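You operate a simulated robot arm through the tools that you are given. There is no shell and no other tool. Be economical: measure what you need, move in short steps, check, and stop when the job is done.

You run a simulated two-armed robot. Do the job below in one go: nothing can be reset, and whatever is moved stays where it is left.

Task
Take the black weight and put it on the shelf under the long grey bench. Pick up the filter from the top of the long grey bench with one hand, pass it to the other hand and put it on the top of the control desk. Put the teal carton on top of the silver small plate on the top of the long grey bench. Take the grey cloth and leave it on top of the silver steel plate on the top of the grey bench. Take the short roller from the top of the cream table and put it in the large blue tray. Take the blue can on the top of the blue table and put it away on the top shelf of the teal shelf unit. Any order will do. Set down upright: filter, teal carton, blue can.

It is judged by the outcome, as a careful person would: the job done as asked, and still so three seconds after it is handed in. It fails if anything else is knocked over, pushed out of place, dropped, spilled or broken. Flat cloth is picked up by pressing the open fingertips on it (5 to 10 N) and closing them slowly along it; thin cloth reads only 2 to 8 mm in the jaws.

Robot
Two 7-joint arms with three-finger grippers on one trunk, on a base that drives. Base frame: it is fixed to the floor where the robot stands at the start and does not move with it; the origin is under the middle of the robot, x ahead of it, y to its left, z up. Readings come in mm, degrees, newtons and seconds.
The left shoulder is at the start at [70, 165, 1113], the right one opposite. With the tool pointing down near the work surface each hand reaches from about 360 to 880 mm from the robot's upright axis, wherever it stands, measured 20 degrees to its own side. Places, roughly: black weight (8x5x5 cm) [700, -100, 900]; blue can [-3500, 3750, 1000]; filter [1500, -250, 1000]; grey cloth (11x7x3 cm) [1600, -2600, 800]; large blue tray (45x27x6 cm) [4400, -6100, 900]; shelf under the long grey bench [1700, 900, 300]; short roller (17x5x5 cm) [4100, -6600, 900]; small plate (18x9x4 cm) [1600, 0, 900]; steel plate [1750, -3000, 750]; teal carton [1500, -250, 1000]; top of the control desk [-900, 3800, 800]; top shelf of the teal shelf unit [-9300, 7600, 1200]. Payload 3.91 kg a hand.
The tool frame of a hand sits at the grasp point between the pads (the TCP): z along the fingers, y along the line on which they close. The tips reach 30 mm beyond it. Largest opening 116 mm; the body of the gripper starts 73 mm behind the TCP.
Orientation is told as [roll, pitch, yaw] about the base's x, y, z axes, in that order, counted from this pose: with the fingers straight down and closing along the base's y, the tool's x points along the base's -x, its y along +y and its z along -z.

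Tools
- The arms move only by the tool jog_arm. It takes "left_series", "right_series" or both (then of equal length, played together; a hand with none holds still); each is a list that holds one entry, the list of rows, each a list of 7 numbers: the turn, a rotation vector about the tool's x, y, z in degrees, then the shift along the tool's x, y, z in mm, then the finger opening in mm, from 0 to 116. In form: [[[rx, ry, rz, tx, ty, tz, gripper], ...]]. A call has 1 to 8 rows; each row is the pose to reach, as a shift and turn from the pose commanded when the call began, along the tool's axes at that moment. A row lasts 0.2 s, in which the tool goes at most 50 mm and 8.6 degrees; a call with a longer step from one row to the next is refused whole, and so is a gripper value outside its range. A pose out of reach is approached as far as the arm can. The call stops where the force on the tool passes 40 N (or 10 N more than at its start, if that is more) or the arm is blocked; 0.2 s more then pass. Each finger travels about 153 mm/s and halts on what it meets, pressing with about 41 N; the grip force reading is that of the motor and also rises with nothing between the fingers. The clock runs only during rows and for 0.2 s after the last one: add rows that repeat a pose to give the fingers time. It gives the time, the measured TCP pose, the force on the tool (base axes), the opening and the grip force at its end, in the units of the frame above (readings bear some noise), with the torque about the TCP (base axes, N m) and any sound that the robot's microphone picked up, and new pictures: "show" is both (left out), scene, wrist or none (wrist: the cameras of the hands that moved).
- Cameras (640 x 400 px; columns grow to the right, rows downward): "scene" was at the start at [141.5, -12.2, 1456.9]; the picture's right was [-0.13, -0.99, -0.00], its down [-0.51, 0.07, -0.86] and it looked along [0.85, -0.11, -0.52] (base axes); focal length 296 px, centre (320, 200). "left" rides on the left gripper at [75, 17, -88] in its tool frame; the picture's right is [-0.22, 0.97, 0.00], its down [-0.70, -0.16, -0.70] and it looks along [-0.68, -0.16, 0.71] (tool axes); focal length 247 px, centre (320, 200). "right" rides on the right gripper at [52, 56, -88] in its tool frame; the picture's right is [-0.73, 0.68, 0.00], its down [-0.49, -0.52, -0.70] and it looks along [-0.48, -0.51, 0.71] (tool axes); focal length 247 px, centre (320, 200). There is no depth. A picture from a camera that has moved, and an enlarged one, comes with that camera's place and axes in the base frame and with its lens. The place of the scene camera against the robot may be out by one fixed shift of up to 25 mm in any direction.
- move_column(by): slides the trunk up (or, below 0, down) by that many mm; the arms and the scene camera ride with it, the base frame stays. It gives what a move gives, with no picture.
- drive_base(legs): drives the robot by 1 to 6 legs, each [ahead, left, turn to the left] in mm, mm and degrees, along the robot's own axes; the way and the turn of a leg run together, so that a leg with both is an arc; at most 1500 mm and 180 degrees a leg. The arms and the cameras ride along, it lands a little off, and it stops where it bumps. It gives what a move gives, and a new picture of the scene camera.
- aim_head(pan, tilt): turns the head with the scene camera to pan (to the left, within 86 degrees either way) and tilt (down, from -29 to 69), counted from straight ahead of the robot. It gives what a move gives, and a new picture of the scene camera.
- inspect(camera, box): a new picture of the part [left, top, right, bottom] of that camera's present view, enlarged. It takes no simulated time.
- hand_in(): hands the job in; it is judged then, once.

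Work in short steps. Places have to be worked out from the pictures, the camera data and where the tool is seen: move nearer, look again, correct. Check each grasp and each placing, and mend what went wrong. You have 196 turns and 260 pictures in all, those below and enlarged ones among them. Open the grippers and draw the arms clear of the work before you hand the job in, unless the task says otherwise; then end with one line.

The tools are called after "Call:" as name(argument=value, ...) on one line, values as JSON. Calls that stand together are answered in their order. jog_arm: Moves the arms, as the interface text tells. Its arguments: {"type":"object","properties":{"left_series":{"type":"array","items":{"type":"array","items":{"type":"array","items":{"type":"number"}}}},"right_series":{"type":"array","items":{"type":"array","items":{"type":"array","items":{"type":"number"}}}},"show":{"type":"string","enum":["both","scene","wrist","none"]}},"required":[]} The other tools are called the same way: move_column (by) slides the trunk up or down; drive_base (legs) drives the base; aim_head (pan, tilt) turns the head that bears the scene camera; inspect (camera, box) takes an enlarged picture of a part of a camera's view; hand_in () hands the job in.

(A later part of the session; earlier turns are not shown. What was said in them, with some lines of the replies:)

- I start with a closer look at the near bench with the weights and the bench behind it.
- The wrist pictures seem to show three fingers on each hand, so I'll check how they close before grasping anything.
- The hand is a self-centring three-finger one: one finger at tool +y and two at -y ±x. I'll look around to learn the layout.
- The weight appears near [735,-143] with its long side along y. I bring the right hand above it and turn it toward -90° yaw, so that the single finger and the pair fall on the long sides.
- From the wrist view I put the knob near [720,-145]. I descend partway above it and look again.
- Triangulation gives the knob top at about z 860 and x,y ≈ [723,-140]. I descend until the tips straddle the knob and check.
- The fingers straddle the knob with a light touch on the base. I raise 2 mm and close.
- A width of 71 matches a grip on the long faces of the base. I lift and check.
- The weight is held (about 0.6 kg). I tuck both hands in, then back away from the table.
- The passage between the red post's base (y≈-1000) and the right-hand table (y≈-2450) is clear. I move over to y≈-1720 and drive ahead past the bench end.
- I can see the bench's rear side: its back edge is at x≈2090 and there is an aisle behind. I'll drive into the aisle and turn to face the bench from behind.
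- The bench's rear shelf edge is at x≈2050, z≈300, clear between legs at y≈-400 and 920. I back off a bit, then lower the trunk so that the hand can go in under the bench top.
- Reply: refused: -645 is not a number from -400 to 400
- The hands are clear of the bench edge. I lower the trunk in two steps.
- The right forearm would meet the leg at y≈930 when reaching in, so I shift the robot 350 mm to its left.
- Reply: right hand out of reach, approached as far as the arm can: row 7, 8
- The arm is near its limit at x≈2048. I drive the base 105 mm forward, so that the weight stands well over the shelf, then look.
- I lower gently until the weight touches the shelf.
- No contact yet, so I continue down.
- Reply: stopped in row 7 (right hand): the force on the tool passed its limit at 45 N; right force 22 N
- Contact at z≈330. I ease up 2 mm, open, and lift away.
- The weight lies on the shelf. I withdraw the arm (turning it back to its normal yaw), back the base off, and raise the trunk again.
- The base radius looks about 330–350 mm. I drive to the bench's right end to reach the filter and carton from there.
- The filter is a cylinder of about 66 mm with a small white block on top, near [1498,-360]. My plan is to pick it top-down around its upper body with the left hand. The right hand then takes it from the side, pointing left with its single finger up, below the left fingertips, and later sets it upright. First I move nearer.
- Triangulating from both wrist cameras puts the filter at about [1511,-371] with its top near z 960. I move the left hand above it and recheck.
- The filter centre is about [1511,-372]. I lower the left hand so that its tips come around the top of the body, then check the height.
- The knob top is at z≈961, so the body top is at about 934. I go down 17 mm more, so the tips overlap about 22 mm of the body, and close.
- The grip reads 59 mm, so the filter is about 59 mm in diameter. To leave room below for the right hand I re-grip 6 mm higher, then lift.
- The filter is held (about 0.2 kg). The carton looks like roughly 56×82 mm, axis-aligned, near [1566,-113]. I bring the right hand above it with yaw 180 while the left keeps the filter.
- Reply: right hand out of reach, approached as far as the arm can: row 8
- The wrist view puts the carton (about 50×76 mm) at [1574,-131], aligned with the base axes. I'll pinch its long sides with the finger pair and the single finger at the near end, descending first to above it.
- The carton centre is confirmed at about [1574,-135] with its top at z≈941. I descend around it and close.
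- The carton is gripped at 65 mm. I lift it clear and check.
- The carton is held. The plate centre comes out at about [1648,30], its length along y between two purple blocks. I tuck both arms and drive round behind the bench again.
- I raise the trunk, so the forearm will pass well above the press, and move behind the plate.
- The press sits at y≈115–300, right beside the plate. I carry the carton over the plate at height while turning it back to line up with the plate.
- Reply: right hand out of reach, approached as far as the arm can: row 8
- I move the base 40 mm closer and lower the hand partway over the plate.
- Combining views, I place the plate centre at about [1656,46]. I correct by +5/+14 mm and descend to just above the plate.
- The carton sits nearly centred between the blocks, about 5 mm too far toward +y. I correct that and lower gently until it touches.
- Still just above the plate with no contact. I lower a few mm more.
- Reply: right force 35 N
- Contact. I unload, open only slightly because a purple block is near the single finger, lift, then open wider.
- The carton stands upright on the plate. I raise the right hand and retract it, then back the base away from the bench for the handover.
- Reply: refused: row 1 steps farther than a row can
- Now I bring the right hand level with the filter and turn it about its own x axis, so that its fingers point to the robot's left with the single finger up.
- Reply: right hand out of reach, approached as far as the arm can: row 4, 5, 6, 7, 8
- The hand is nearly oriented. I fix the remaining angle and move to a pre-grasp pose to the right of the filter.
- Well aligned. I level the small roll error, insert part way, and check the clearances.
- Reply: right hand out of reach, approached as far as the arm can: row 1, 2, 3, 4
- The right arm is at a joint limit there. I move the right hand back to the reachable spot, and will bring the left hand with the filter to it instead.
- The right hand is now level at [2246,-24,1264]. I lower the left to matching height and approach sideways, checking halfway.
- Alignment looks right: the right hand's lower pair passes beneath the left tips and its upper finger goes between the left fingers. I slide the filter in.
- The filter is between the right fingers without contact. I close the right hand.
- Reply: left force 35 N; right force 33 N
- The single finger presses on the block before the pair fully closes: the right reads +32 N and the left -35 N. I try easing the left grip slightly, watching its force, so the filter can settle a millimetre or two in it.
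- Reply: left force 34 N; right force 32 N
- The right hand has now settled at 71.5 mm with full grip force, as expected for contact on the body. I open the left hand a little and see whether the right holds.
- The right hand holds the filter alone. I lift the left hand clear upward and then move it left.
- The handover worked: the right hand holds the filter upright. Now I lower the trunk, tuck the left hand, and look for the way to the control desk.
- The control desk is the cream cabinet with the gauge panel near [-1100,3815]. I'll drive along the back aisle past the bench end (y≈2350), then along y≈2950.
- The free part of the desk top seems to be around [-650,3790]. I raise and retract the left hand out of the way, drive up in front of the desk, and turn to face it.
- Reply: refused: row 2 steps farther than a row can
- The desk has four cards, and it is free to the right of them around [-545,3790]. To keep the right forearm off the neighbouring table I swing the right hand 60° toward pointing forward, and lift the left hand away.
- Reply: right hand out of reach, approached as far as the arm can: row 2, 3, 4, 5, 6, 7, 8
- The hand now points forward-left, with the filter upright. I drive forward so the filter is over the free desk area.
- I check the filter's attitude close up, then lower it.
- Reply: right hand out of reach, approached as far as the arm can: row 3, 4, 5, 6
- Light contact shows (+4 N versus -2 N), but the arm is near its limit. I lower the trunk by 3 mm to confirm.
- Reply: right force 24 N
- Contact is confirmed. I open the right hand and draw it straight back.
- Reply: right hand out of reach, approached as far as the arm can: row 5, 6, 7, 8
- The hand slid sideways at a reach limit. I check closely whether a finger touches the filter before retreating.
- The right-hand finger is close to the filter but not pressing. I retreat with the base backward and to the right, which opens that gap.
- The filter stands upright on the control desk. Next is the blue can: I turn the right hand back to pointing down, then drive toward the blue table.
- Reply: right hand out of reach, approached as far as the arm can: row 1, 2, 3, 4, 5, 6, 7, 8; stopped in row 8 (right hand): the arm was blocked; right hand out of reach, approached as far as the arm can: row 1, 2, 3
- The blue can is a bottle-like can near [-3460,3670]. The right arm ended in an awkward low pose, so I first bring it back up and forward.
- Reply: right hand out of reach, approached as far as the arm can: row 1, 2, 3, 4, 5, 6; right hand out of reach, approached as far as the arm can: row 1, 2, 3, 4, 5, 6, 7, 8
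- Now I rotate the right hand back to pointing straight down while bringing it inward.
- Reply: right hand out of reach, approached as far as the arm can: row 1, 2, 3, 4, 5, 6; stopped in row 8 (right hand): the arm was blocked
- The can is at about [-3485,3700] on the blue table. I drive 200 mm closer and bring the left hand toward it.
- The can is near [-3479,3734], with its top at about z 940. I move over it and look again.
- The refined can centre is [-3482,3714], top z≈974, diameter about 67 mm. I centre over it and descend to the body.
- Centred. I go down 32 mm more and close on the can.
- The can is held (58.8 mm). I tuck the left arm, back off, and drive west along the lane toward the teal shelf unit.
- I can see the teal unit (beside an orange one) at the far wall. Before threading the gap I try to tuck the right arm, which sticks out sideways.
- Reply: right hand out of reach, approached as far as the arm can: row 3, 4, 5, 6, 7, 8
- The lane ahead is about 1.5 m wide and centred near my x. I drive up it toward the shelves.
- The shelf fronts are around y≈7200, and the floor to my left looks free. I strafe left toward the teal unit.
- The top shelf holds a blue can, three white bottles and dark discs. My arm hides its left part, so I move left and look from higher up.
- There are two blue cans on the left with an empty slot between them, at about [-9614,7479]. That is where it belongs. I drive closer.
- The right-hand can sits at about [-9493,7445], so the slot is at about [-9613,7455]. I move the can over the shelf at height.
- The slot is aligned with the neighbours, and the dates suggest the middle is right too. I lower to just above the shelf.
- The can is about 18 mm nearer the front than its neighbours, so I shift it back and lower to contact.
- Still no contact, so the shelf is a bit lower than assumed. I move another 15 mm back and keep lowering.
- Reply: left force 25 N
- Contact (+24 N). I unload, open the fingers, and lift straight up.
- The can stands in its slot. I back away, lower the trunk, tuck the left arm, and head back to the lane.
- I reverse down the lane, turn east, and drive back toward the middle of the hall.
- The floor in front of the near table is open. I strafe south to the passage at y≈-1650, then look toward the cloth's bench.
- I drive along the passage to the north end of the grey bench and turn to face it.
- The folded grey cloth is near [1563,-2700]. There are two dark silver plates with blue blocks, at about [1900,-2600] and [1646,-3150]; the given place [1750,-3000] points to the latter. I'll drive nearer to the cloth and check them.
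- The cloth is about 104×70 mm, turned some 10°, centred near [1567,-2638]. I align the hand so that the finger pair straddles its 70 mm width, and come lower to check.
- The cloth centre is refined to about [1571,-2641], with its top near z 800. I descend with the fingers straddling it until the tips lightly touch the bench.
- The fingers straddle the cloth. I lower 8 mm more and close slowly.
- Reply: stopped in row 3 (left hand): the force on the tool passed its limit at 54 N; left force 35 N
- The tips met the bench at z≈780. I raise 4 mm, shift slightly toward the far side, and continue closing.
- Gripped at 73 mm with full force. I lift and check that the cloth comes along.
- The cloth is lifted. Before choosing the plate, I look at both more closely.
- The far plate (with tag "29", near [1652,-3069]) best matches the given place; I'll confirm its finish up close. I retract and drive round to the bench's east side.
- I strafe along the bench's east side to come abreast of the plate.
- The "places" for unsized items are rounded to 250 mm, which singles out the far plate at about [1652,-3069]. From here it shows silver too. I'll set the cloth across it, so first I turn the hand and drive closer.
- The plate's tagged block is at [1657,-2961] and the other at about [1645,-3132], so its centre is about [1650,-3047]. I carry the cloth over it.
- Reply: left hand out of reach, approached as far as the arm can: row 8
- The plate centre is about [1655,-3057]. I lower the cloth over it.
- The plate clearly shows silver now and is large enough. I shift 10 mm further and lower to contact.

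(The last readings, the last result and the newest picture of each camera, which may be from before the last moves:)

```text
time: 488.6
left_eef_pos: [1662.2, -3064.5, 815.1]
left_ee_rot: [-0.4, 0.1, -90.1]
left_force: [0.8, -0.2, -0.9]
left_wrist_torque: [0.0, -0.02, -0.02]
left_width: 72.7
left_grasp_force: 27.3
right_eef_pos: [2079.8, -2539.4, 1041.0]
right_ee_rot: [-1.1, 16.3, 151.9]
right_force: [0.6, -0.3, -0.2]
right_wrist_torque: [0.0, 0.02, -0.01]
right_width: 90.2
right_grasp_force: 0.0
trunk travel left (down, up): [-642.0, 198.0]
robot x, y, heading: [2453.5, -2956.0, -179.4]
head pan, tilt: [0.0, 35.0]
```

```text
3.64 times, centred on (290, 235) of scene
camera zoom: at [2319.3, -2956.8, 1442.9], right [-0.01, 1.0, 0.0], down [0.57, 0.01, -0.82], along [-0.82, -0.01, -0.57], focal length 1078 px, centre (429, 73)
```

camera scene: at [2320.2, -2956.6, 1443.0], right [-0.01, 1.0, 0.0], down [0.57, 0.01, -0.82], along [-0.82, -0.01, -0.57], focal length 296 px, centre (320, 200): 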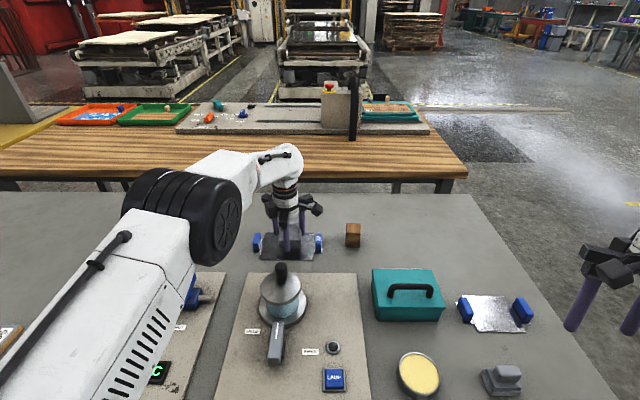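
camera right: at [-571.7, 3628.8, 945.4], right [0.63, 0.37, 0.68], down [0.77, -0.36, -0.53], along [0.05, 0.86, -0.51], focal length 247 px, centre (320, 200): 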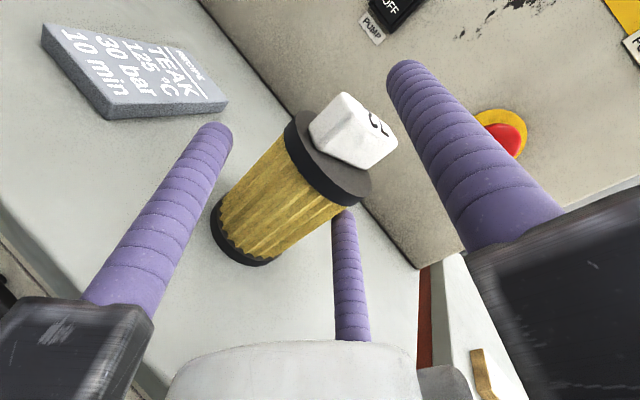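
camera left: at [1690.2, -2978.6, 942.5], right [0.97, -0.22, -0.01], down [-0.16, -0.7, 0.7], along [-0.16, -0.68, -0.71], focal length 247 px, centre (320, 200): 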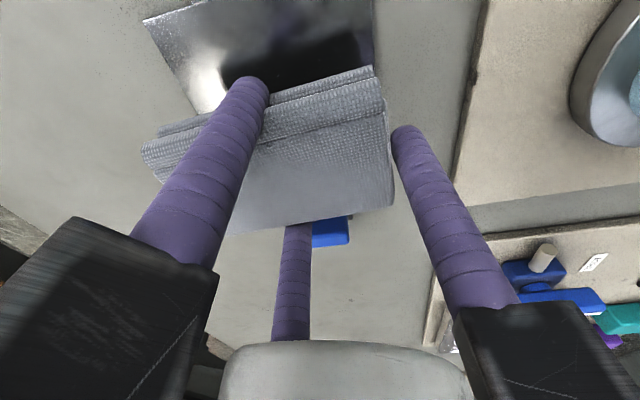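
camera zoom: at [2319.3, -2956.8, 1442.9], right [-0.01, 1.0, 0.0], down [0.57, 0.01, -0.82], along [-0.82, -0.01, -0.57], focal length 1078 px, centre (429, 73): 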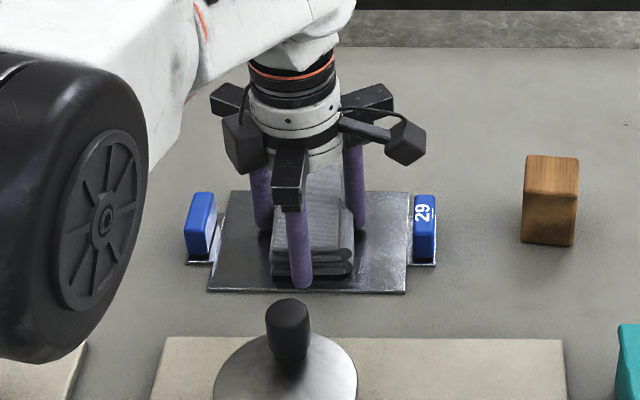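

Almost touching. I lower a few more millimetres.

Call:
jog_arm(left_series=[[[0, 0, 0, 0, -4, 2, 45], [0, 0, 0, 0, -4, 3.5, 45], [0, 0, 0, 0, -4, 5, 45], [0, 0, 0, 0, -4, 6.5, 45]]], show="none")

```text
time: 489.6
left_eef_pos: [1658.6, -3063.6, 814.8]
left_ee_rot: [-0.8, 0.1, -89.9]
left_force: [-2.6, 0.1, 28.1]
left_wrist_torque: [-0.11, -1.12, -0.16]
left_width: 72.9
left_grasp_force: 27.4
right_eef_pos: [2083.9, -2539.0, 1043.0]
right_ee_rot: [-1.0, 16.2, 151.9]
right_force: [-0.6, -0.1, -0.3]
right_wrist_torque: [-0.01, -0.01, 0.01]
right_width: 90.1
right_grasp_force: 0.1
trunk travel left (down, up): [-642.0, 198.0]
robot x, y, heading: [2454.9, -2953.3, -179.5]
head pan, tilt: [0.0, 35.0]
```

Contact. I unload, open, and lift away.

Call:
jog_arm(left_series=[[[0, 0, 0, 0, -4, -1, 73], [0, 0, 0, 0, -4, 1, 82], [0, 0, 0, 0, -4, 1, 92], [0, 0, 0, 0, -4, 1, 100], [0, 0, 0, 0, -4, -20, 100], [0, 0, 0, 0, -4, -65, 100], [0, 0, 0, 0, -4, -110, 100], [0, 0, 0, 0, -4, -155, 100]]], show="both")

Call:
inspect(camera="scene", box=[220, 180, 360, 290])

```text
time: 491.4
left_eef_pos: [1658.1, -3067.2, 963.1]
left_ee_rot: [-0.2, 0.1, -90.0]
left_force: [0.5, -0.1, -0.4]
left_wrist_torque: [-0.01, -0.01, -0.03]
left_width: 100.0
left_grasp_force: 0.0
right_eef_pos: [2082.3, -2538.1, 1041.8]
right_ee_rot: [-1.1, 16.2, 151.9]
right_force: [1.0, 0.2, 0.2]
right_wrist_torque: [-0.02, 0.05, 0.04]
right_width: 90.1
right_grasp_force: 0.1
trunk travel left (down, up): [-642.0, 198.0]
robot x, y, heading: [2457.6, -2957.4, -179.5]
head pan, tilt: [0.0, 35.0]
camera scene: at [2321.1, -2956.4, 1443.0], right [-0.01, 1.0, 0.0], down [0.57, 0.01, -0.82], along [-0.82, -0.01, -0.57], focal length 296 px, centre (320, 200)
camera left: at [1676.3, -2990.7, 1051.3], right [0.97, -0.22, 0.0], down [-0.16, -0.7, 0.7], along [-0.16, -0.68, -0.71], focal length 247 px, centre (320, 200)
```

scene: 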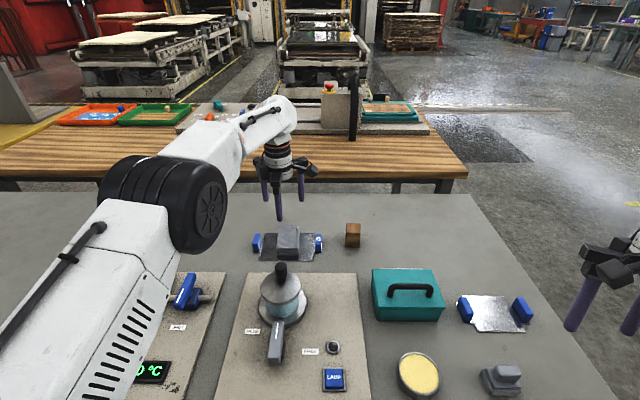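
left: 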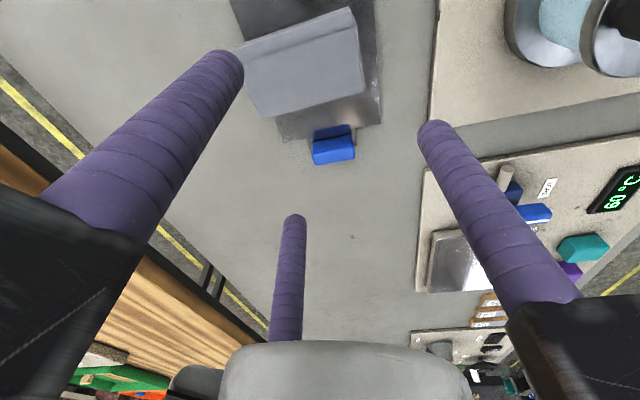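

```text
3.64 times, centred on (290, 235) of scene
camera zoom: at [2321.1, -2956.4, 1443.0], right [-0.01, 1.0, 0.0], down [0.57, 0.01, -0.82], along [-0.82, -0.01, -0.57], focal length 1078 px, centre (429, 73)
```

zoom: 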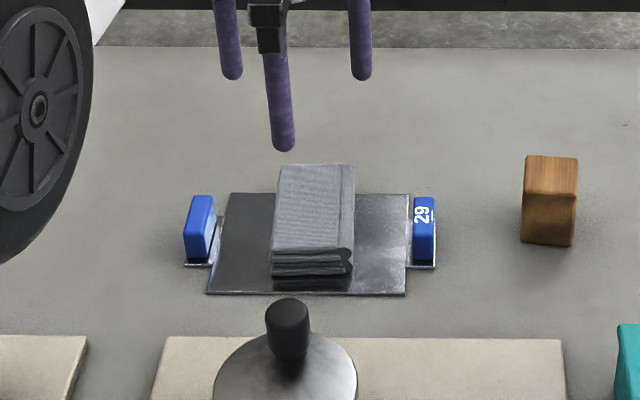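

The cloth rests on the silver plate. I raise and retract the left hand, back off, and look toward the cream table in the south-east.

Call:
jog_arm(left_series=[[[0, 0, 0, 0, 20, -40, 100], [0, 0, 0, 0, 40, -80, 100], [0, 0, 0, 0, 75, -115, 100], [0, 0, 0, 0, 115, -135, 100], [0, 0, 0, 0, 160, -150, 100], [0, 0, 0, 0, 205, -160, 100], [0, 0, 0, 0, 250, -165, 100], [0, 0, 0, 0, 295, -170, 100]]], show="none")

Call:
drive_base(legs=[[-330, 0, 0], [0, 0, 90]])

Call:
aim_head(pan=15, tilt=12)

```text
time: 493.2
left_eef_pos: [1952.7, -3065.6, 1132.3]
left_ee_rot: [-0.4, 0.0, -89.9]
left_force: [-0.3, -1.3, 1.9]
left_wrist_torque: [0.16, -0.06, -0.02]
left_width: 99.9
left_grasp_force: 0.2
right_eef_pos: [2082.0, -2540.2, 1042.3]
right_ee_rot: [-1.1, 16.3, 151.8]
right_force: [-0.7, 0.6, -0.8]
right_wrist_torque: [-0.07, -0.02, -0.02]
right_width: 90.0
right_grasp_force: 0.1
trunk travel left (down, up): [-642.0, 198.0]
robot x, y, heading: [2454.5, -2953.0, -179.5]
head pan, tilt: [0.0, 35.0]
```

```text
time: 499.3
left_eef_pos: [2906.9, -3454.3, 1131.4]
left_ee_rot: [-0.2, 0.1, 0.9]
left_force: [-0.4, 0.1, 0.1]
left_wrist_torque: [-0.01, -0.03, 0.03]
left_width: 99.9
left_grasp_force: 0.0
right_eef_pos: [2379.9, -3332.5, 1040.6]
right_ee_rot: [-1.1, 16.3, -117.2]
right_force: [0.3, -0.1, -0.4]
right_wrist_torque: [-0.02, -0.01, 0.02]
right_width: 90.2
right_grasp_force: 0.0
trunk travel left (down, up): [-642.0, 198.0]
robot x, y, heading: [2789.0, -2953.3, -88.6]
head pan, tilt: [0.0, 35.0]
camera scene: at [2794.6, -3090.6, 1442.9], right [-1.0, -0.03, 0.0], down [-0.01, 0.57, -0.82], along [0.02, -0.82, -0.57], focal length 296 px, centre (320, 200)
```

scene: 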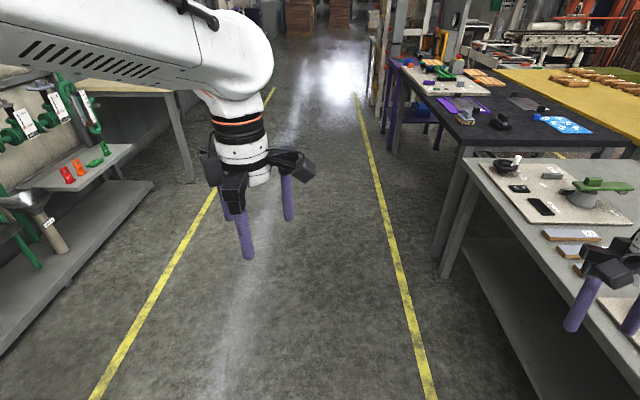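

```text
time: 500.1
left_eef_pos: [2905.9, -3454.6, 1131.5]
left_ee_rot: [-0.3, 0.0, 0.9]
left_force: [0.6, 0.6, 0.3]
left_wrist_torque: [-0.03, -0.02, -0.02]
left_width: 99.8
left_grasp_force: 0.1
right_eef_pos: [2379.9, -3333.3, 1040.5]
right_ee_rot: [-1.0, 16.3, -117.2]
right_force: [0.7, 0.2, 0.2]
right_wrist_torque: [0.0, -0.03, -0.01]
right_width: 89.9
right_grasp_force: 0.0
trunk travel left (down, up): [-642.0, 198.0]
robot x, y, heading: [2785.4, -2955.1, -88.4]
head pan, tilt: [15.0, 12.0]
camera scene: at [2818.6, -3091.9, 1479.7], right [-0.96, -0.28, 0.0], down [-0.06, 0.2, -0.98], along [0.28, -0.94, -0.21], focal length 296 px, centre (320, 200)
```

scene: 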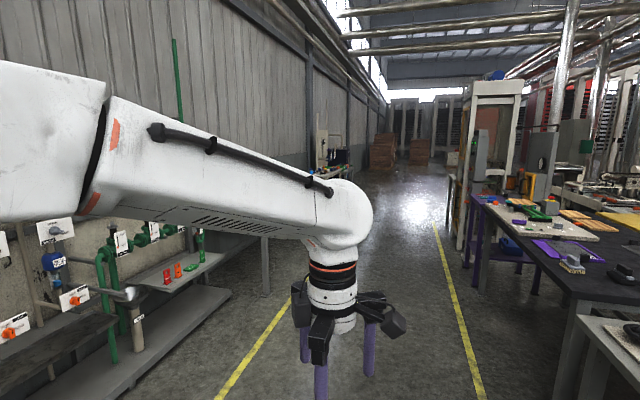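

I shift left a bit to keep the right arm clear, and drive south along the aisle.

Call:
drive_base(legs=[[0, 230, 0], [1300, 0, 0], [800, 0, 0]])

Call:
aim_head(pan=40, tilt=12)

```text
time: 511.8
left_eef_pos: [3160.2, -5539.8, 1131.5]
left_ee_rot: [-0.3, 0.1, -0.3]
left_force: [0.6, 0.3, 0.2]
left_wrist_torque: [0.03, 0.0, 0.02]
left_width: 99.8
left_grasp_force: 0.1
right_eef_pos: [2635.4, -5405.7, 1039.4]
right_ee_rot: [-1.2, 16.3, -118.4]
right_force: [0.5, 0.5, 0.4]
right_wrist_torque: [-0.02, 0.03, -0.02]
right_width: 90.1
right_grasp_force: 0.0
trunk travel left (down, up): [-642.0, 198.0]
robot x, y, heading: [3051.3, -5032.7, -89.8]
head pan, tilt: [15.0, 12.0]
camera scene: at [3080.1, -5175.5, 1479.8], right [-0.96, -0.26, 0.0], down [-0.05, 0.2, -0.98], along [0.26, -0.94, -0.21], focal length 296 px, centre (320, 200)
```

scene: 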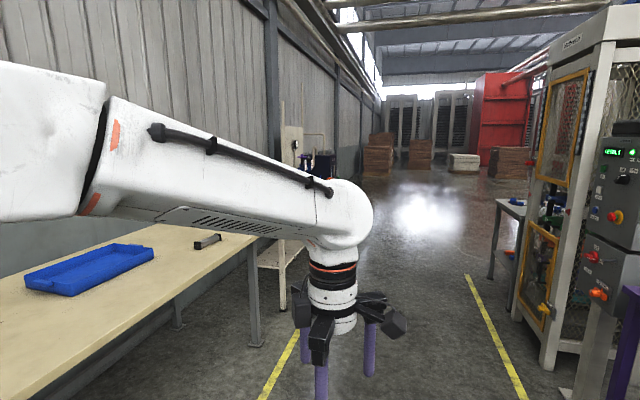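

```text
time: 512.7
left_eef_pos: [3160.5, -5539.7, 1132.4]
left_ee_rot: [-0.3, 0.2, -0.3]
left_force: [0.2, -0.4, 0.6]
left_wrist_torque: [0.0, 0.0, 0.0]
left_width: 99.8
left_grasp_force: 0.0
right_eef_pos: [2635.1, -5407.4, 1040.7]
right_ee_rot: [-1.1, 16.3, -118.5]
right_force: [-0.4, -0.1, -0.1]
right_wrist_torque: [0.01, -0.03, -0.01]
right_width: 90.0
right_grasp_force: 0.1
trunk travel left (down, up): [-642.0, 198.0]
robot x, y, heading: [3056.1, -5034.9, -89.6]
head pan, tilt: [40.0, 12.0]
camera scene: at [3115.7, -5156.5, 1479.8], right [-0.76, -0.65, 0.0], down [-0.13, 0.16, -0.98], along [0.63, -0.75, -0.21], focal length 296 px, centre (320, 200)
```

scene: 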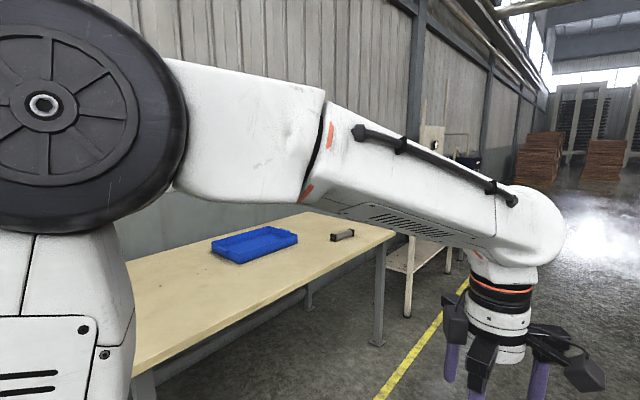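

The cream table with the blue tray and the roller is on my left. I turn to face it and move alongside.

Call:
drive_base(legs=[[0, 0, 90], [0, -1250, 0], [330, 0, 0]])

Call:
aim_head(pan=0, tilt=30)

```text
time: 524.7
left_eef_pos: [3917.2, -6138.5, 1131.7]
left_ee_rot: [-0.3, 0.1, 91.3]
left_force: [0.6, -0.3, 0.7]
left_wrist_torque: [-0.01, -0.01, -0.03]
left_width: 100.0
left_grasp_force: 0.0
right_eef_pos: [3800.5, -6666.0, 1040.8]
right_ee_rot: [-1.1, 16.2, -26.8]
right_force: [0.5, -0.4, 0.2]
right_wrist_torque: [-0.01, 0.02, -0.02]
right_width: 90.1
right_grasp_force: 0.1
trunk travel left (down, up): [-642.0, 198.0]
robot x, y, heading: [3419.5, -6259.7, 1.9]
head pan, tilt: [40.0, 12.0]
camera scene: at [3537.6, -6196.3, 1479.8], right [0.67, -0.74, 0.0], down [-0.15, -0.14, -0.98], along [0.73, 0.65, -0.21], focal length 296 px, centre (320, 200)
```

scene: 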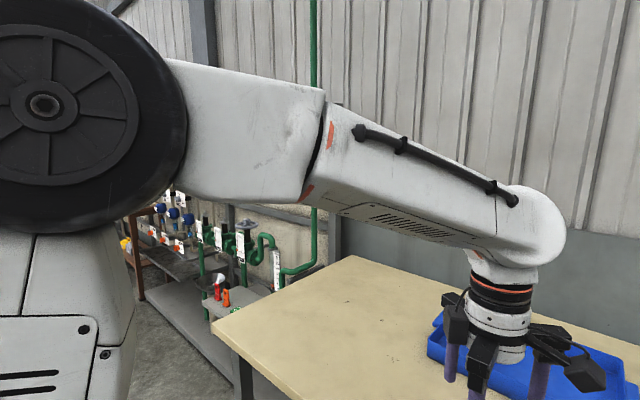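

```text
time: 525.7
left_eef_pos: [3917.7, -6139.3, 1131.0]
left_ee_rot: [-0.4, 0.1, 91.3]
left_force: [-0.1, 0.3, -0.4]
left_wrist_torque: [-0.01, 0.01, 0.01]
left_width: 100.1
left_grasp_force: 0.0
right_eef_pos: [3800.4, -6665.2, 1039.8]
right_ee_rot: [-1.1, 16.2, -26.8]
right_force: [-0.6, 0.3, -0.6]
right_wrist_torque: [0.02, -0.02, -0.02]
right_width: 89.9
right_grasp_force: 0.0
trunk travel left (down, up): [-642.0, 198.0]
robot x, y, heading: [3415.0, -6258.4, 2.1]
head pan, tilt: [0.0, 30.0]
camera scene: at [3558.7, -6255.5, 1450.7], right [0.03, -1.0, 0.0], down [-0.5, -0.02, -0.87], along [0.87, 0.03, -0.5], focal length 296 px, centre (320, 200)
```

scene: 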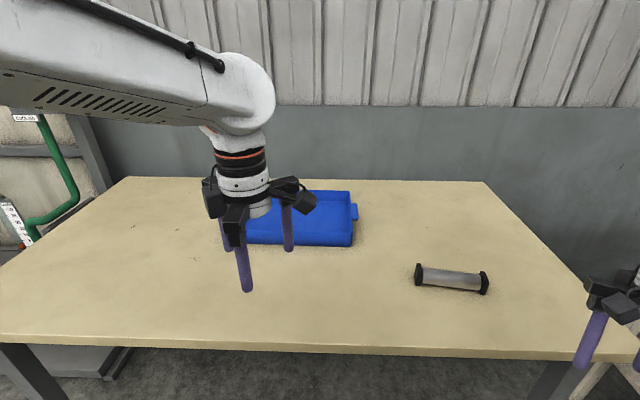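

The roller lies almost along y, centred near [4130,-6585]; the tray is near [4420,-6120]. I move over so that the left hand, already turned the right way, can take the roller.

Call:
drive_base(legs=[[0, -450, -2], [190, 0, 0]])

Call:
jog_arm(left_series=[[[0, 0, 4, 0, 0, 20, 100], [0, 0, 8, 0, 0, 40, 100], [0, 0, 12, 0, 0, 60, 100], [0, 0, 12, 0, 0, 60, 100]]], show="both")

```text
time: 529.5
left_eef_pos: [4117.7, -6598.8, 1132.0]
left_ee_rot: [-0.2, 0.2, 89.2]
left_force: [0.2, -0.4, 0.7]
left_wrist_torque: [-0.01, 0.02, 0.0]
left_width: 100.1
left_grasp_force: 0.1
right_eef_pos: [3981.4, -7121.2, 1041.0]
right_ee_rot: [-1.1, 16.2, -28.9]
right_force: [-0.7, -0.4, 0.4]
right_wrist_torque: [-0.01, -0.01, -0.03]
right_width: 90.0
right_grasp_force: 0.1
trunk travel left (down, up): [-642.0, 198.0]
robot x, y, heading: [3613.5, -6703.1, -0.1]
head pan, tilt: [0.0, 30.0]
camera scene: at [3754.7, -6701.4, 1450.7], right [0.0, -1.0, 0.0], down [-0.5, 0.0, -0.87], along [0.87, 0.0, -0.5], focal length 296 px, centre (320, 200)
```

scene: 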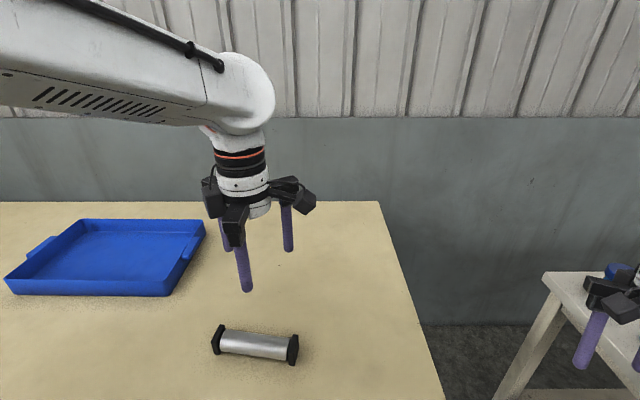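

```text
time: 530.5
left_eef_pos: [4118.9, -6598.3, 1071.3]
left_ee_rot: [-0.3, 0.0, 77.3]
left_force: [0.7, 0.6, 0.3]
left_wrist_torque: [-0.01, -0.02, 0.0]
left_width: 99.9
left_grasp_force: 0.1
right_eef_pos: [3981.0, -7120.9, 1040.4]
right_ee_rot: [-1.1, 16.3, -28.8]
right_force: [0.1, 0.3, 0.1]
right_wrist_torque: [-0.03, 0.02, -0.02]
right_width: 90.2
right_grasp_force: 0.1
trunk travel left (down, up): [-642.0, 198.0]
robot x, y, heading: [3615.6, -6698.6, -0.2]
head pan, tilt: [0.0, 30.0]
camera scene: at [3754.2, -6701.2, 1450.7], right [0.0, -1.0, 0.0], down [-0.5, 0.0, -0.87], along [0.87, 0.0, -0.5], focal length 296 px, centre (320, 200)
camera left: at [4085.7, -6667.1, 1158.8], right [-0.9, 0.43, -0.01], down [0.31, 0.64, 0.7], along [0.31, 0.63, -0.71], focal length 247 px, centre (320, 200)
```

scene: 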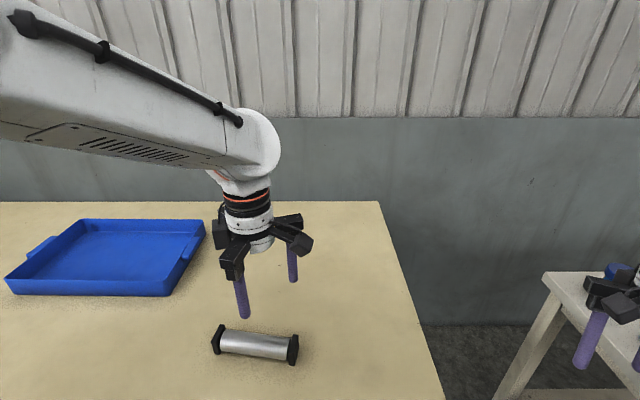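
left: 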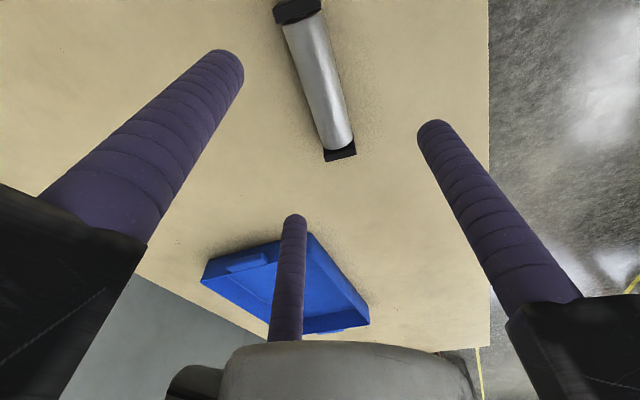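

The roller centre comes out at [4135,-6560], z≈854. I move over it and descend most of the way.

Call:
jog_arm(left_series=[[[0, 0, -1.5, -20, -9, 30, 108], [0, 0, -3.5, -42, -18, 65, 108], [0, 0, -3.5, -42, -18, 105, 108], [0, 0, -3.5, -42, -18, 145, 108], [0, 0, -3.5, -42, -18, 165, 108], [0, 0, -3.5, -42, -18, 165, 108]]], show="both")

Call:
inspect(camera="scene", box=[180, 260, 330, 390])

```text
time: 532.0
left_eef_pos: [4146.6, -6560.6, 907.3]
left_ee_rot: [-0.4, 0.0, 80.7]
left_force: [1.2, 0.1, 0.8]
left_wrist_torque: [0.0, -0.01, 0.01]
left_width: 107.9
left_grasp_force: 0.0
right_eef_pos: [3981.7, -7121.5, 1039.7]
right_ee_rot: [-1.1, 16.3, -28.8]
right_force: [-0.8, -0.4, 0.5]
right_wrist_torque: [-0.02, 0.0, -0.02]
right_width: 90.3
right_grasp_force: 0.1
trunk travel left (down, up): [-642.0, 198.0]
robot x, y, heading: [3610.5, -6702.9, -0.4]
head pan, tilt: [0.0, 30.0]
camera scene: at [3754.4, -6701.3, 1450.7], right [0.0, -1.0, 0.0], down [-0.5, 0.0, -0.87], along [0.87, 0.0, -0.5], focal length 296 px, centre (320, 200)
camera left: at [4118.0, -6631.4, 995.0], right [-0.93, 0.38, -0.01], down [0.27, 0.66, 0.7], along [0.27, 0.65, -0.71], focal length 247 px, centre (320, 200)
```

scene: 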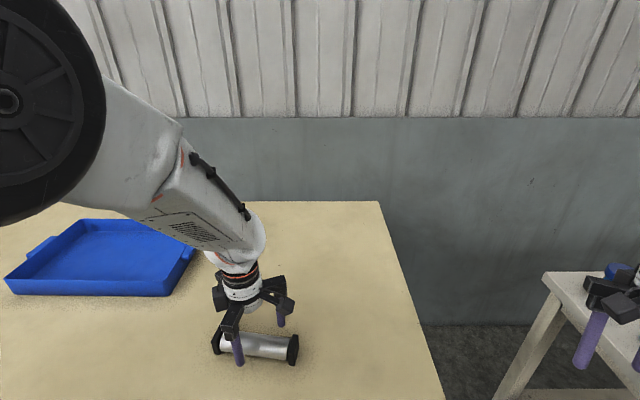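
left: 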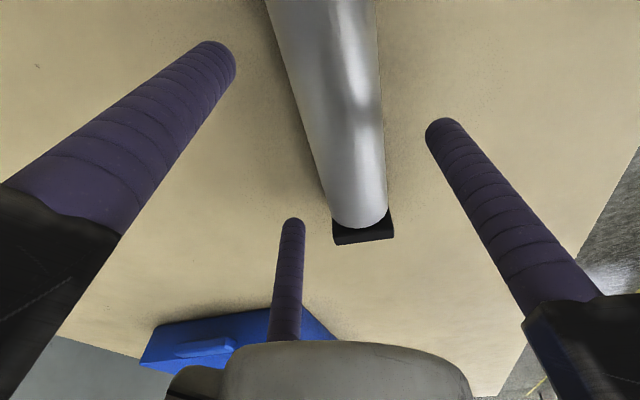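

```text
3.08 times, centred on (255, 325) of scene
camera zoom: at [3754.4, -6701.3, 1450.7], right [0.0, -1.0, 0.0], down [-0.5, 0.0, -0.87], along [0.87, 0.0, -0.5], focal length 912 px, centre (520, -185)
```

zoom: 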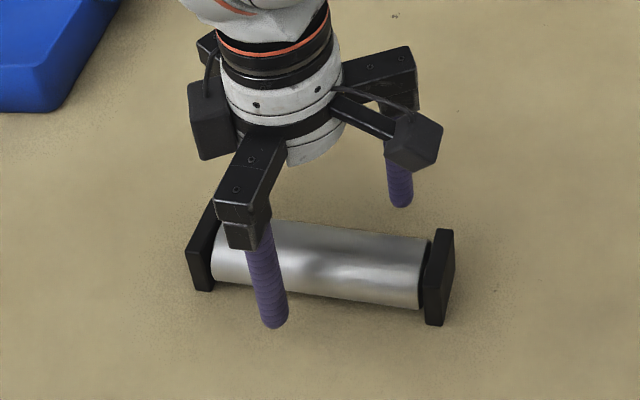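

Roller and fingers line up. I descend 38 mm and close.

Call:
jog_arm(left_series=[[[0, 0, 0, 0, 0, 20, 108], [0, 0, 0, 0, 0, 34, 108], [0, 0, 0, 0, 0, 38, 104], [0, 0, 0, 0, 0, 38, 90], [0, 0, 0, 0, 0, 38, 75], [0, 0, 0, 0, 0, 38, 60], [0, 0, 0, 0, 0, 38, 40], [0, 0, 0, 0, 0, 38, 40]]], show="wrist")

```text
time: 532.6
left_eef_pos: [4147.2, -6564.0, 880.6]
left_ee_rot: [-0.6, 0.2, 80.7]
left_force: [-5.4, -5.3, 17.9]
left_wrist_torque: [0.0, 1.26, 0.28]
left_width: 106.3
left_grasp_force: 2.1
right_eef_pos: [3979.7, -7121.3, 1040.0]
right_ee_rot: [-1.1, 16.3, -28.8]
right_force: [0.4, 0.3, 0.0]
right_wrist_torque: [-0.01, 0.02, 0.0]
right_width: 89.7
right_grasp_force: 0.0
trunk travel left (down, up): [-642.0, 198.0]
robot x, y, heading: [3612.1, -6702.6, -0.3]
head pan, tilt: [0.0, 30.0]
stopped in row 3 (left hand): the force on the tool passed its limit at 55 N (the readings are from after the stop); the commanded pose is now the measured one
camera left: at [4118.2, -6632.6, 968.2], right [-0.93, 0.38, -0.01], down [0.26, 0.66, 0.7], along [0.27, 0.64, -0.71], focal length 247 px, centre (320, 200)
```

left: 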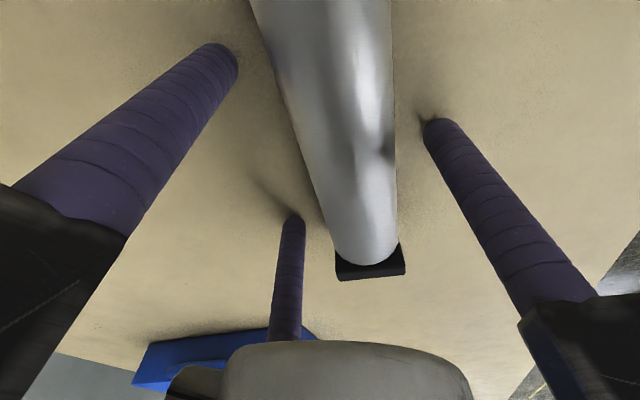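

The tips touched the table at z≈850. I raise 5 mm and close on the roller.

Call:
jog_arm(left_series=[[[0, 0, 0, 0, 0, -5, 106], [0, 0, 0, 0, 0, -5, 95], [0, 0, 0, 0, 0, -5, 84], [0, 0, 0, 0, 0, -5, 74], [0, 0, 0, 0, 0, -5, 64], [0, 0, 0, 0, 0, -5, 50], [0, 0, 0, 0, 0, -5, 40], [0, 0, 0, 0, 0, -5, 30]]], show="wrist")

```text
time: 534.4
left_eef_pos: [4147.3, -6561.2, 883.3]
left_ee_rot: [-0.6, 0.1, 80.7]
left_force: [0.7, 0.5, 0.4]
left_wrist_torque: [0.06, -0.05, -0.06]
left_width: 60.0
left_grasp_force: 41.4
right_eef_pos: [3981.7, -7120.4, 1040.7]
right_ee_rot: [-1.1, 16.3, -28.8]
right_force: [-0.7, -0.1, -0.4]
right_wrist_torque: [0.0, -0.02, -0.01]
right_width: 89.9
right_grasp_force: 0.0
trunk travel left (down, up): [-642.0, 198.0]
robot x, y, heading: [3613.0, -6702.5, -0.4]
head pan, tilt: [0.0, 30.0]
camera left: at [4119.1, -6631.0, 971.7], right [-0.93, 0.38, -0.01], down [0.26, 0.66, 0.7], along [0.27, 0.65, -0.71], focal length 247 px, centre (320, 200)
```

left: 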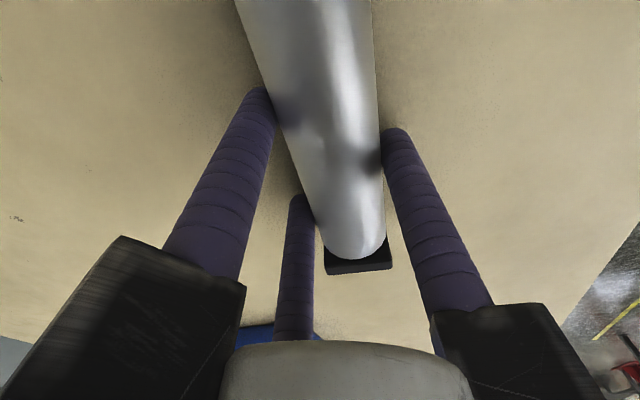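

Gripped at 60 mm. I lift and check.

Call:
jog_arm(left_series=[[[0, 0, 0, 0, 0, -12, 30], [0, 0, 0, 0, 0, -50, 30], [0, 0, 0, 0, 0, -95, 30], [0, 0, 0, 0, 0, -140, 30], [0, 0, 0, 0, 0, -180, 30], [0, 0, 0, 0, 0, -200, 30]]], show="both")

```text
time: 535.8
left_eef_pos: [4144.0, -6560.9, 1084.3]
left_ee_rot: [-0.6, 0.1, 80.7]
left_force: [-0.4, 0.2, -3.3]
left_wrist_torque: [0.01, -0.02, -0.02]
left_width: 59.8
left_grasp_force: 41.1
right_eef_pos: [3981.7, -7120.5, 1040.2]
right_ee_rot: [-1.1, 16.3, -28.9]
right_force: [0.4, 0.5, -1.2]
right_wrist_torque: [0.0, 0.01, 0.0]
right_width: 89.8
right_grasp_force: 0.0
trunk travel left (down, up): [-642.0, 198.0]
robot x, y, heading: [3613.7, -6697.3, 0.0]
head pan, tilt: [0.0, 30.0]
camera scene: at [3754.9, -6701.2, 1450.6], right [0.0, -1.0, 0.0], down [-0.5, 0.0, -0.87], along [0.87, 0.0, -0.5], focal length 296 px, centre (320, 200)
camera left: at [4115.5, -6630.6, 1171.8], right [-0.93, 0.38, -0.01], down [0.26, 0.66, 0.7], along [0.27, 0.65, -0.71], focal length 247 px, centre (320, 200)
```

scene: 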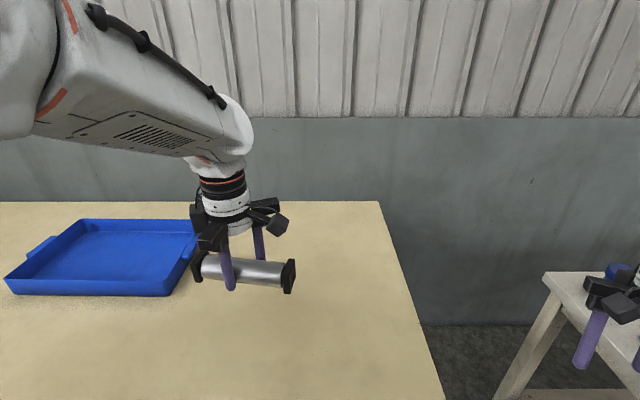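
left: 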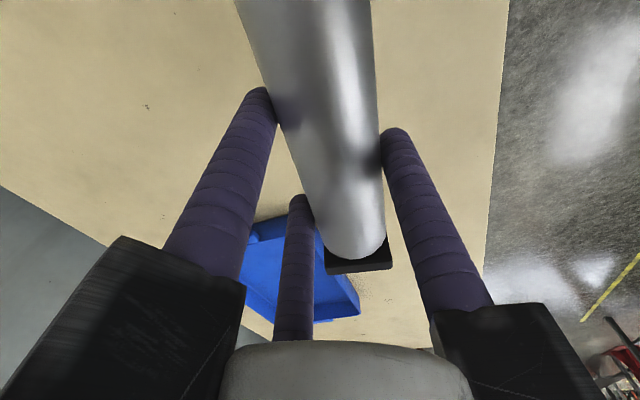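

The roller is held. The tray spans about x 4250–4530, y -6335 to -5925. I strafe left and carry the roller over its middle.

Call:
drive_base(legs=[[0, 410, 0]])

Call:
jog_arm(left_series=[[[0, 0, 0, -7, -42, 0, 30], [0, 0, 0, -14, -84, 0, 30], [0, 0, 0, -20, -125, 0, 30], [0, 0, 0, -27, -167, 0, 30], [0, 0, 0, -34, -208, 0, 30], [0, 0, 0, -40, -249, 0, 30], [0, 0, 0, -40, -249, 0, 30]]], show="both")

```text
time: 538.3
left_eef_pos: [4143.9, -6146.8, 1082.3]
left_ee_rot: [-0.7, 0.2, 81.1]
left_force: [-0.3, -0.3, -4.3]
left_wrist_torque: [0.04, -0.04, 0.0]
left_width: 59.9
left_grasp_force: 41.2
right_eef_pos: [3984.6, -6707.7, 1040.7]
right_ee_rot: [-1.1, 16.4, -28.4]
right_force: [0.9, -0.7, 0.0]
right_wrist_torque: [-0.02, 0.02, 0.02]
right_width: 89.7
right_grasp_force: 0.1
trunk travel left (down, up): [-642.0, 198.0]
robot x, y, heading: [3609.4, -6289.7, 0.1]
head pan, tilt: [0.0, 30.0]
camera scene: at [3754.6, -6289.5, 1450.6], right [0.0, -1.0, 0.0], down [-0.5, 0.0, -0.87], along [0.87, 0.0, -0.5], focal length 296 px, centre (320, 200)
```

scene: 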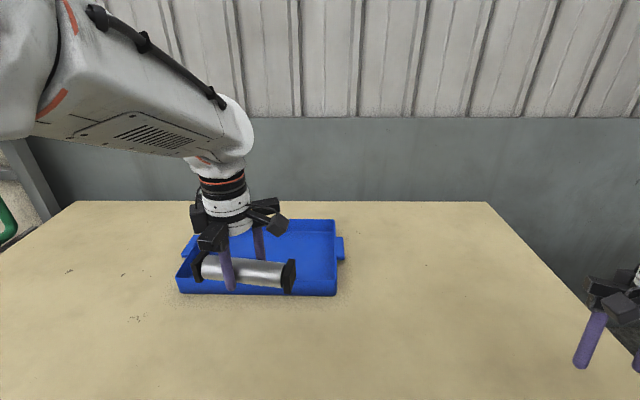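

```text
time: 539.9
left_eef_pos: [4392.5, -6147.9, 1087.8]
left_ee_rot: [-0.7, 0.1, 81.1]
left_force: [-0.2, -0.1, -2.1]
left_wrist_torque: [0.02, -0.07, 0.01]
left_width: 60.4
left_grasp_force: 40.8
right_eef_pos: [3982.5, -6706.0, 1041.7]
right_ee_rot: [-1.2, 16.2, -28.4]
right_force: [-0.2, -0.3, -0.2]
right_wrist_torque: [0.0, -0.06, 0.02]
right_width: 89.8
right_grasp_force: 0.0
trunk travel left (down, up): [-642.0, 198.0]
robot x, y, heading: [3610.5, -6290.2, 0.4]
head pan, tilt: [0.0, 30.0]
camera scene: at [3751.9, -6289.7, 1451.0], right [0.0, -1.0, 0.0], down [-0.5, 0.0, -0.87], along [0.87, 0.0, -0.5], focal length 296 px, centre (320, 200)
camera left: at [4365.1, -6217.8, 1174.7], right [-0.93, 0.37, -0.01], down [0.26, 0.67, 0.7], along [0.27, 0.65, -0.71], focal length 247 px, centre (320, 200)
```

scene: 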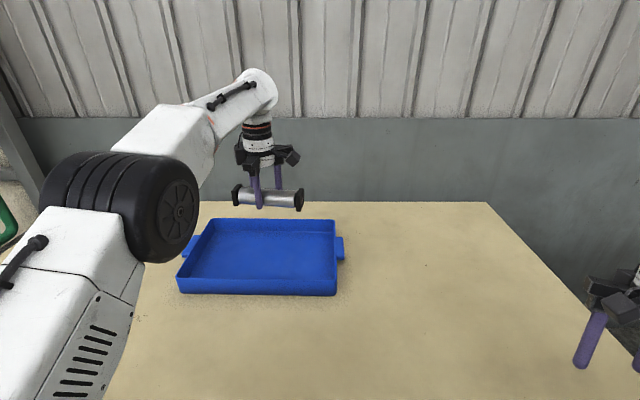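
left: 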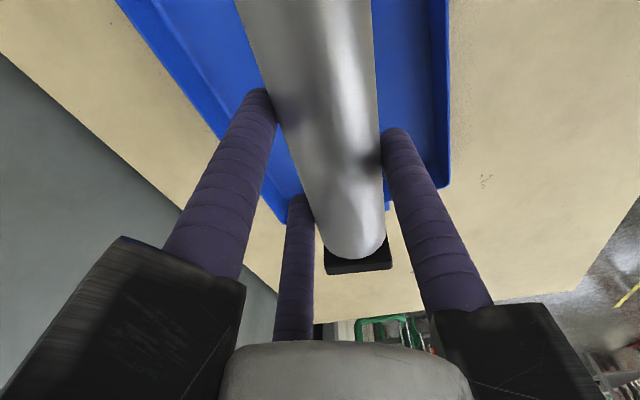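

The roller is above the tray's middle. I lower it into the tray.

Call:
jog_arm(left_series=[[[0, 0, 0, 0, 0, 45, 30], [0, 0, 0, 0, 0, 90, 30], [0, 0, 0, 0, 0, 130, 30], [0, 0, 0, 0, 0, 160, 30], [0, 0, 0, 0, 0, 175, 30], [0, 0, 0, 0, 0, 185, 30]]], show="scene")

Call:
inspect(camera="scene", box=[160, 170, 370, 310])

```text
time: 541.3
left_eef_pos: [4397.9, -6145.7, 901.8]
left_ee_rot: [-0.5, 0.1, 81.1]
left_force: [-0.3, -0.3, -3.3]
left_wrist_torque: [0.04, -0.05, -0.02]
left_width: 60.4
left_grasp_force: 40.6
right_eef_pos: [3985.7, -6706.7, 1040.0]
right_ee_rot: [-1.1, 16.2, -28.4]
right_force: [-0.7, 0.0, -0.3]
right_wrist_torque: [0.01, 0.02, 0.04]
right_width: 90.0
right_grasp_force: 0.0
trunk travel left (down, up): [-642.0, 198.0]
robot x, y, heading: [3608.5, -6291.8, 0.6]
head pan, tilt: [0.0, 30.0]
camera scene: at [3755.3, -6289.4, 1450.6], right [0.0, -1.0, 0.0], down [-0.5, 0.0, -0.87], along [0.87, 0.0, -0.5], focal length 296 px, centre (320, 200)
```

scene: 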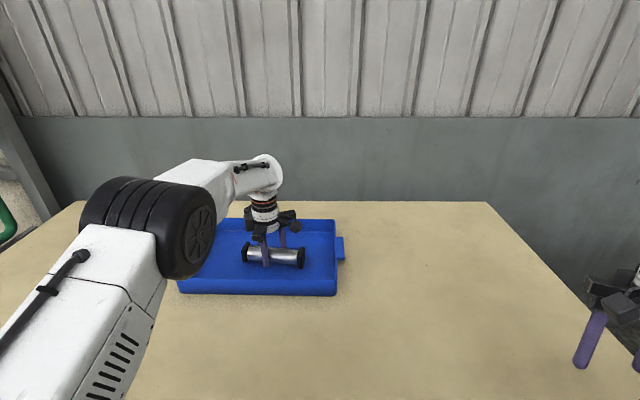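

```text
2.86 times, centred on (265, 240) of scene
camera zoom: at [3755.3, -6289.4, 1450.6], right [0.0, -1.0, 0.0], down [-0.5, 0.0, -0.87], along [0.87, 0.0, -0.5], focal length 847 px, centre (477, 86)
```

zoom: 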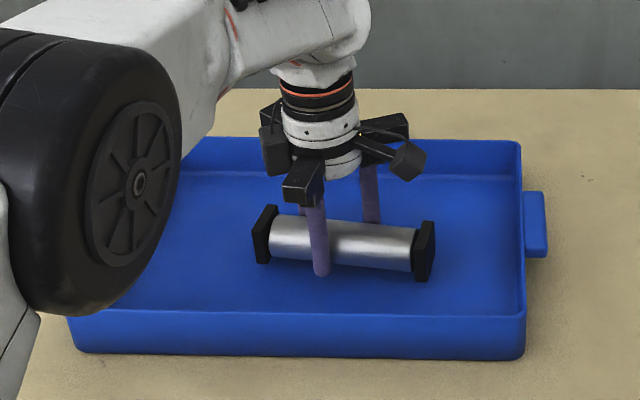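

The roller is well inside the tray. I lower gently to contact.

Call:
jog_arm(left_series=[[[0, 0, 0, 0, 0, 4, 30], [0, 0, 0, 0, 0, 8, 30], [0, 0, 0, 0, 0, 11, 30], [0, 0, 0, 0, 0, 14, 30], [0, 0, 0, 0, 0, 17, 30], [0, 0, 0, 0, 0, 20, 30]]], show="none")

```text
time: 542.7
left_eef_pos: [4397.9, -6145.5, 888.8]
left_ee_rot: [-1.3, 0.1, 81.2]
left_force: [4.9, 3.0, 31.1]
left_wrist_torque: [-0.92, 0.38, -0.23]
left_width: 60.4
left_grasp_force: 41.0
right_eef_pos: [3980.7, -6707.1, 1042.5]
right_ee_rot: [-1.0, 16.2, -28.4]
right_force: [-0.4, -0.3, -0.3]
right_wrist_torque: [-0.02, -0.03, 0.01]
right_width: 89.9
right_grasp_force: 0.1
trunk travel left (down, up): [-642.0, 198.0]
robot x, y, heading: [3610.4, -6286.4, 0.2]
head pan, tilt: [0.0, 30.0]
```

Contact at z≈889. I unload, open, and lift away.

Call:
jog_arm(left_series=[[[0, 0, 0, 0, 0, -6, 60], [0, 0, 0, 0, 0, -6, 70], [0, 0, 0, 0, 0, -6, 82], [0, 0, 0, 0, 0, -6, 92], [0, 0, 0, 0, 0, -30, 92], [0, 0, 0, 0, 0, -75, 92], [0, 0, 0, 0, 0, -120, 92], [0, 0, 0, 0, 0, -165, 92]]], show="both")

Call:
inspect(camera="scene", box=[160, 170, 370, 310])

```text
time: 544.5
left_eef_pos: [4396.3, -6143.5, 1045.8]
left_ee_rot: [-0.6, 0.1, 81.0]
left_force: [-0.2, 0.8, -0.7]
left_wrist_torque: [-0.01, -0.03, 0.02]
left_width: 92.0
left_grasp_force: 0.0
right_eef_pos: [3982.4, -6706.3, 1040.7]
right_ee_rot: [-1.1, 16.2, -28.3]
right_force: [0.0, -0.3, 0.1]
right_wrist_torque: [-0.03, -0.03, 0.01]
right_width: 90.1
right_grasp_force: 0.1
trunk travel left (down, up): [-642.0, 198.0]
robot x, y, heading: [3611.6, -6289.6, 0.4]
head pan, tilt: [0.0, 30.0]
camera scene: at [3753.2, -6289.4, 1450.7], right [0.0, -1.0, 0.0], down [-0.5, 0.0, -0.87], along [0.87, 0.0, -0.5], focal length 296 px, centre (320, 200)
camera left: at [4366.8, -6213.7, 1133.2], right [-0.93, 0.37, -0.01], down [0.26, 0.67, 0.7], along [0.27, 0.65, -0.71], focal length 247 px, centre (320, 200)
```

scene: 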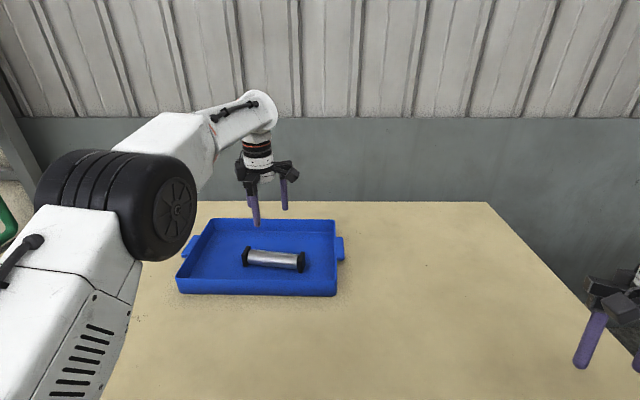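
left: 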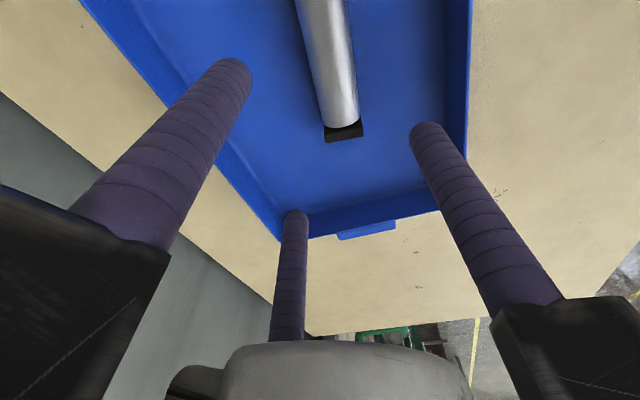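

```text
2.86 times, centred on (265, 240) of scene
camera zoom: at [3753.2, -6289.4, 1450.7], right [0.0, -1.0, 0.0], down [-0.5, 0.0, -0.87], along [0.87, 0.0, -0.5], focal length 847 px, centre (477, 86)
```

zoom: 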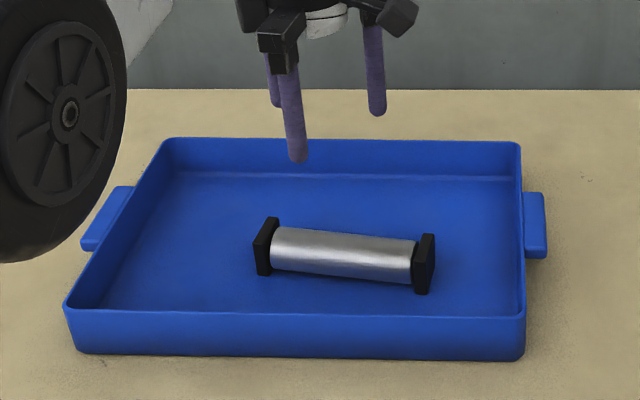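

The roller lies in the large blue tray, and all six items are placed. I back clear of the table with both grippers open.

Call:
drive_base(legs=[[-450, 0, 0]])

```text
time: 547.3
left_eef_pos: [3937.6, -6142.6, 1045.1]
left_ee_rot: [-0.6, 0.2, 81.4]
left_force: [0.2, 0.0, 0.5]
left_wrist_torque: [-0.02, -0.01, 0.02]
left_width: 92.1
left_grasp_force: 0.0
right_eef_pos: [3527.8, -6710.1, 1040.9]
right_ee_rot: [-1.0, 16.4, -28.0]
right_force: [-0.1, -0.4, 0.4]
right_wrist_torque: [-0.03, 0.02, 0.0]
right_width: 89.9
right_grasp_force: 0.0
trunk travel left (down, up): [-642.0, 198.0]
robot x, y, heading: [3154.1, -6293.7, 0.8]
head pan, tilt: [0.0, 30.0]
camera scene: at [3296.3, -6292.2, 1450.7], right [0.01, -1.0, 0.0], down [-0.5, -0.01, -0.87], along [0.87, 0.01, -0.5], focal length 296 px, centre (320, 200)
```

scene: 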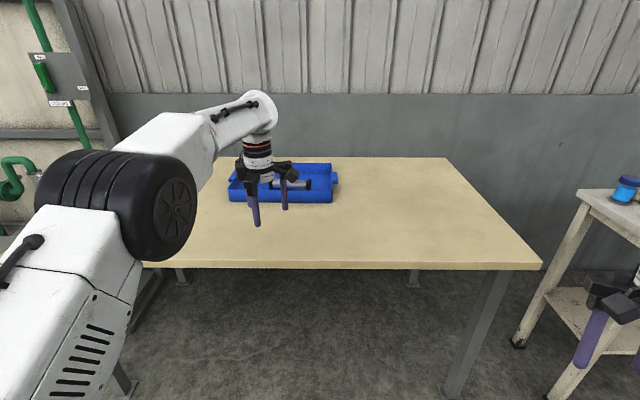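

The arms are clear and the hands are empty and open, so I hand in.

Call:
hand_in()

```text
The job is handed in.
```

All six items were placed as asked and the job is handed in: weight on the shelf, filter passed to the other hand and set on the desk, carton on the small plate, cloth on the steel plate (one end overhangs it by about 15 mm), roller in the tray, can on the top shelf.
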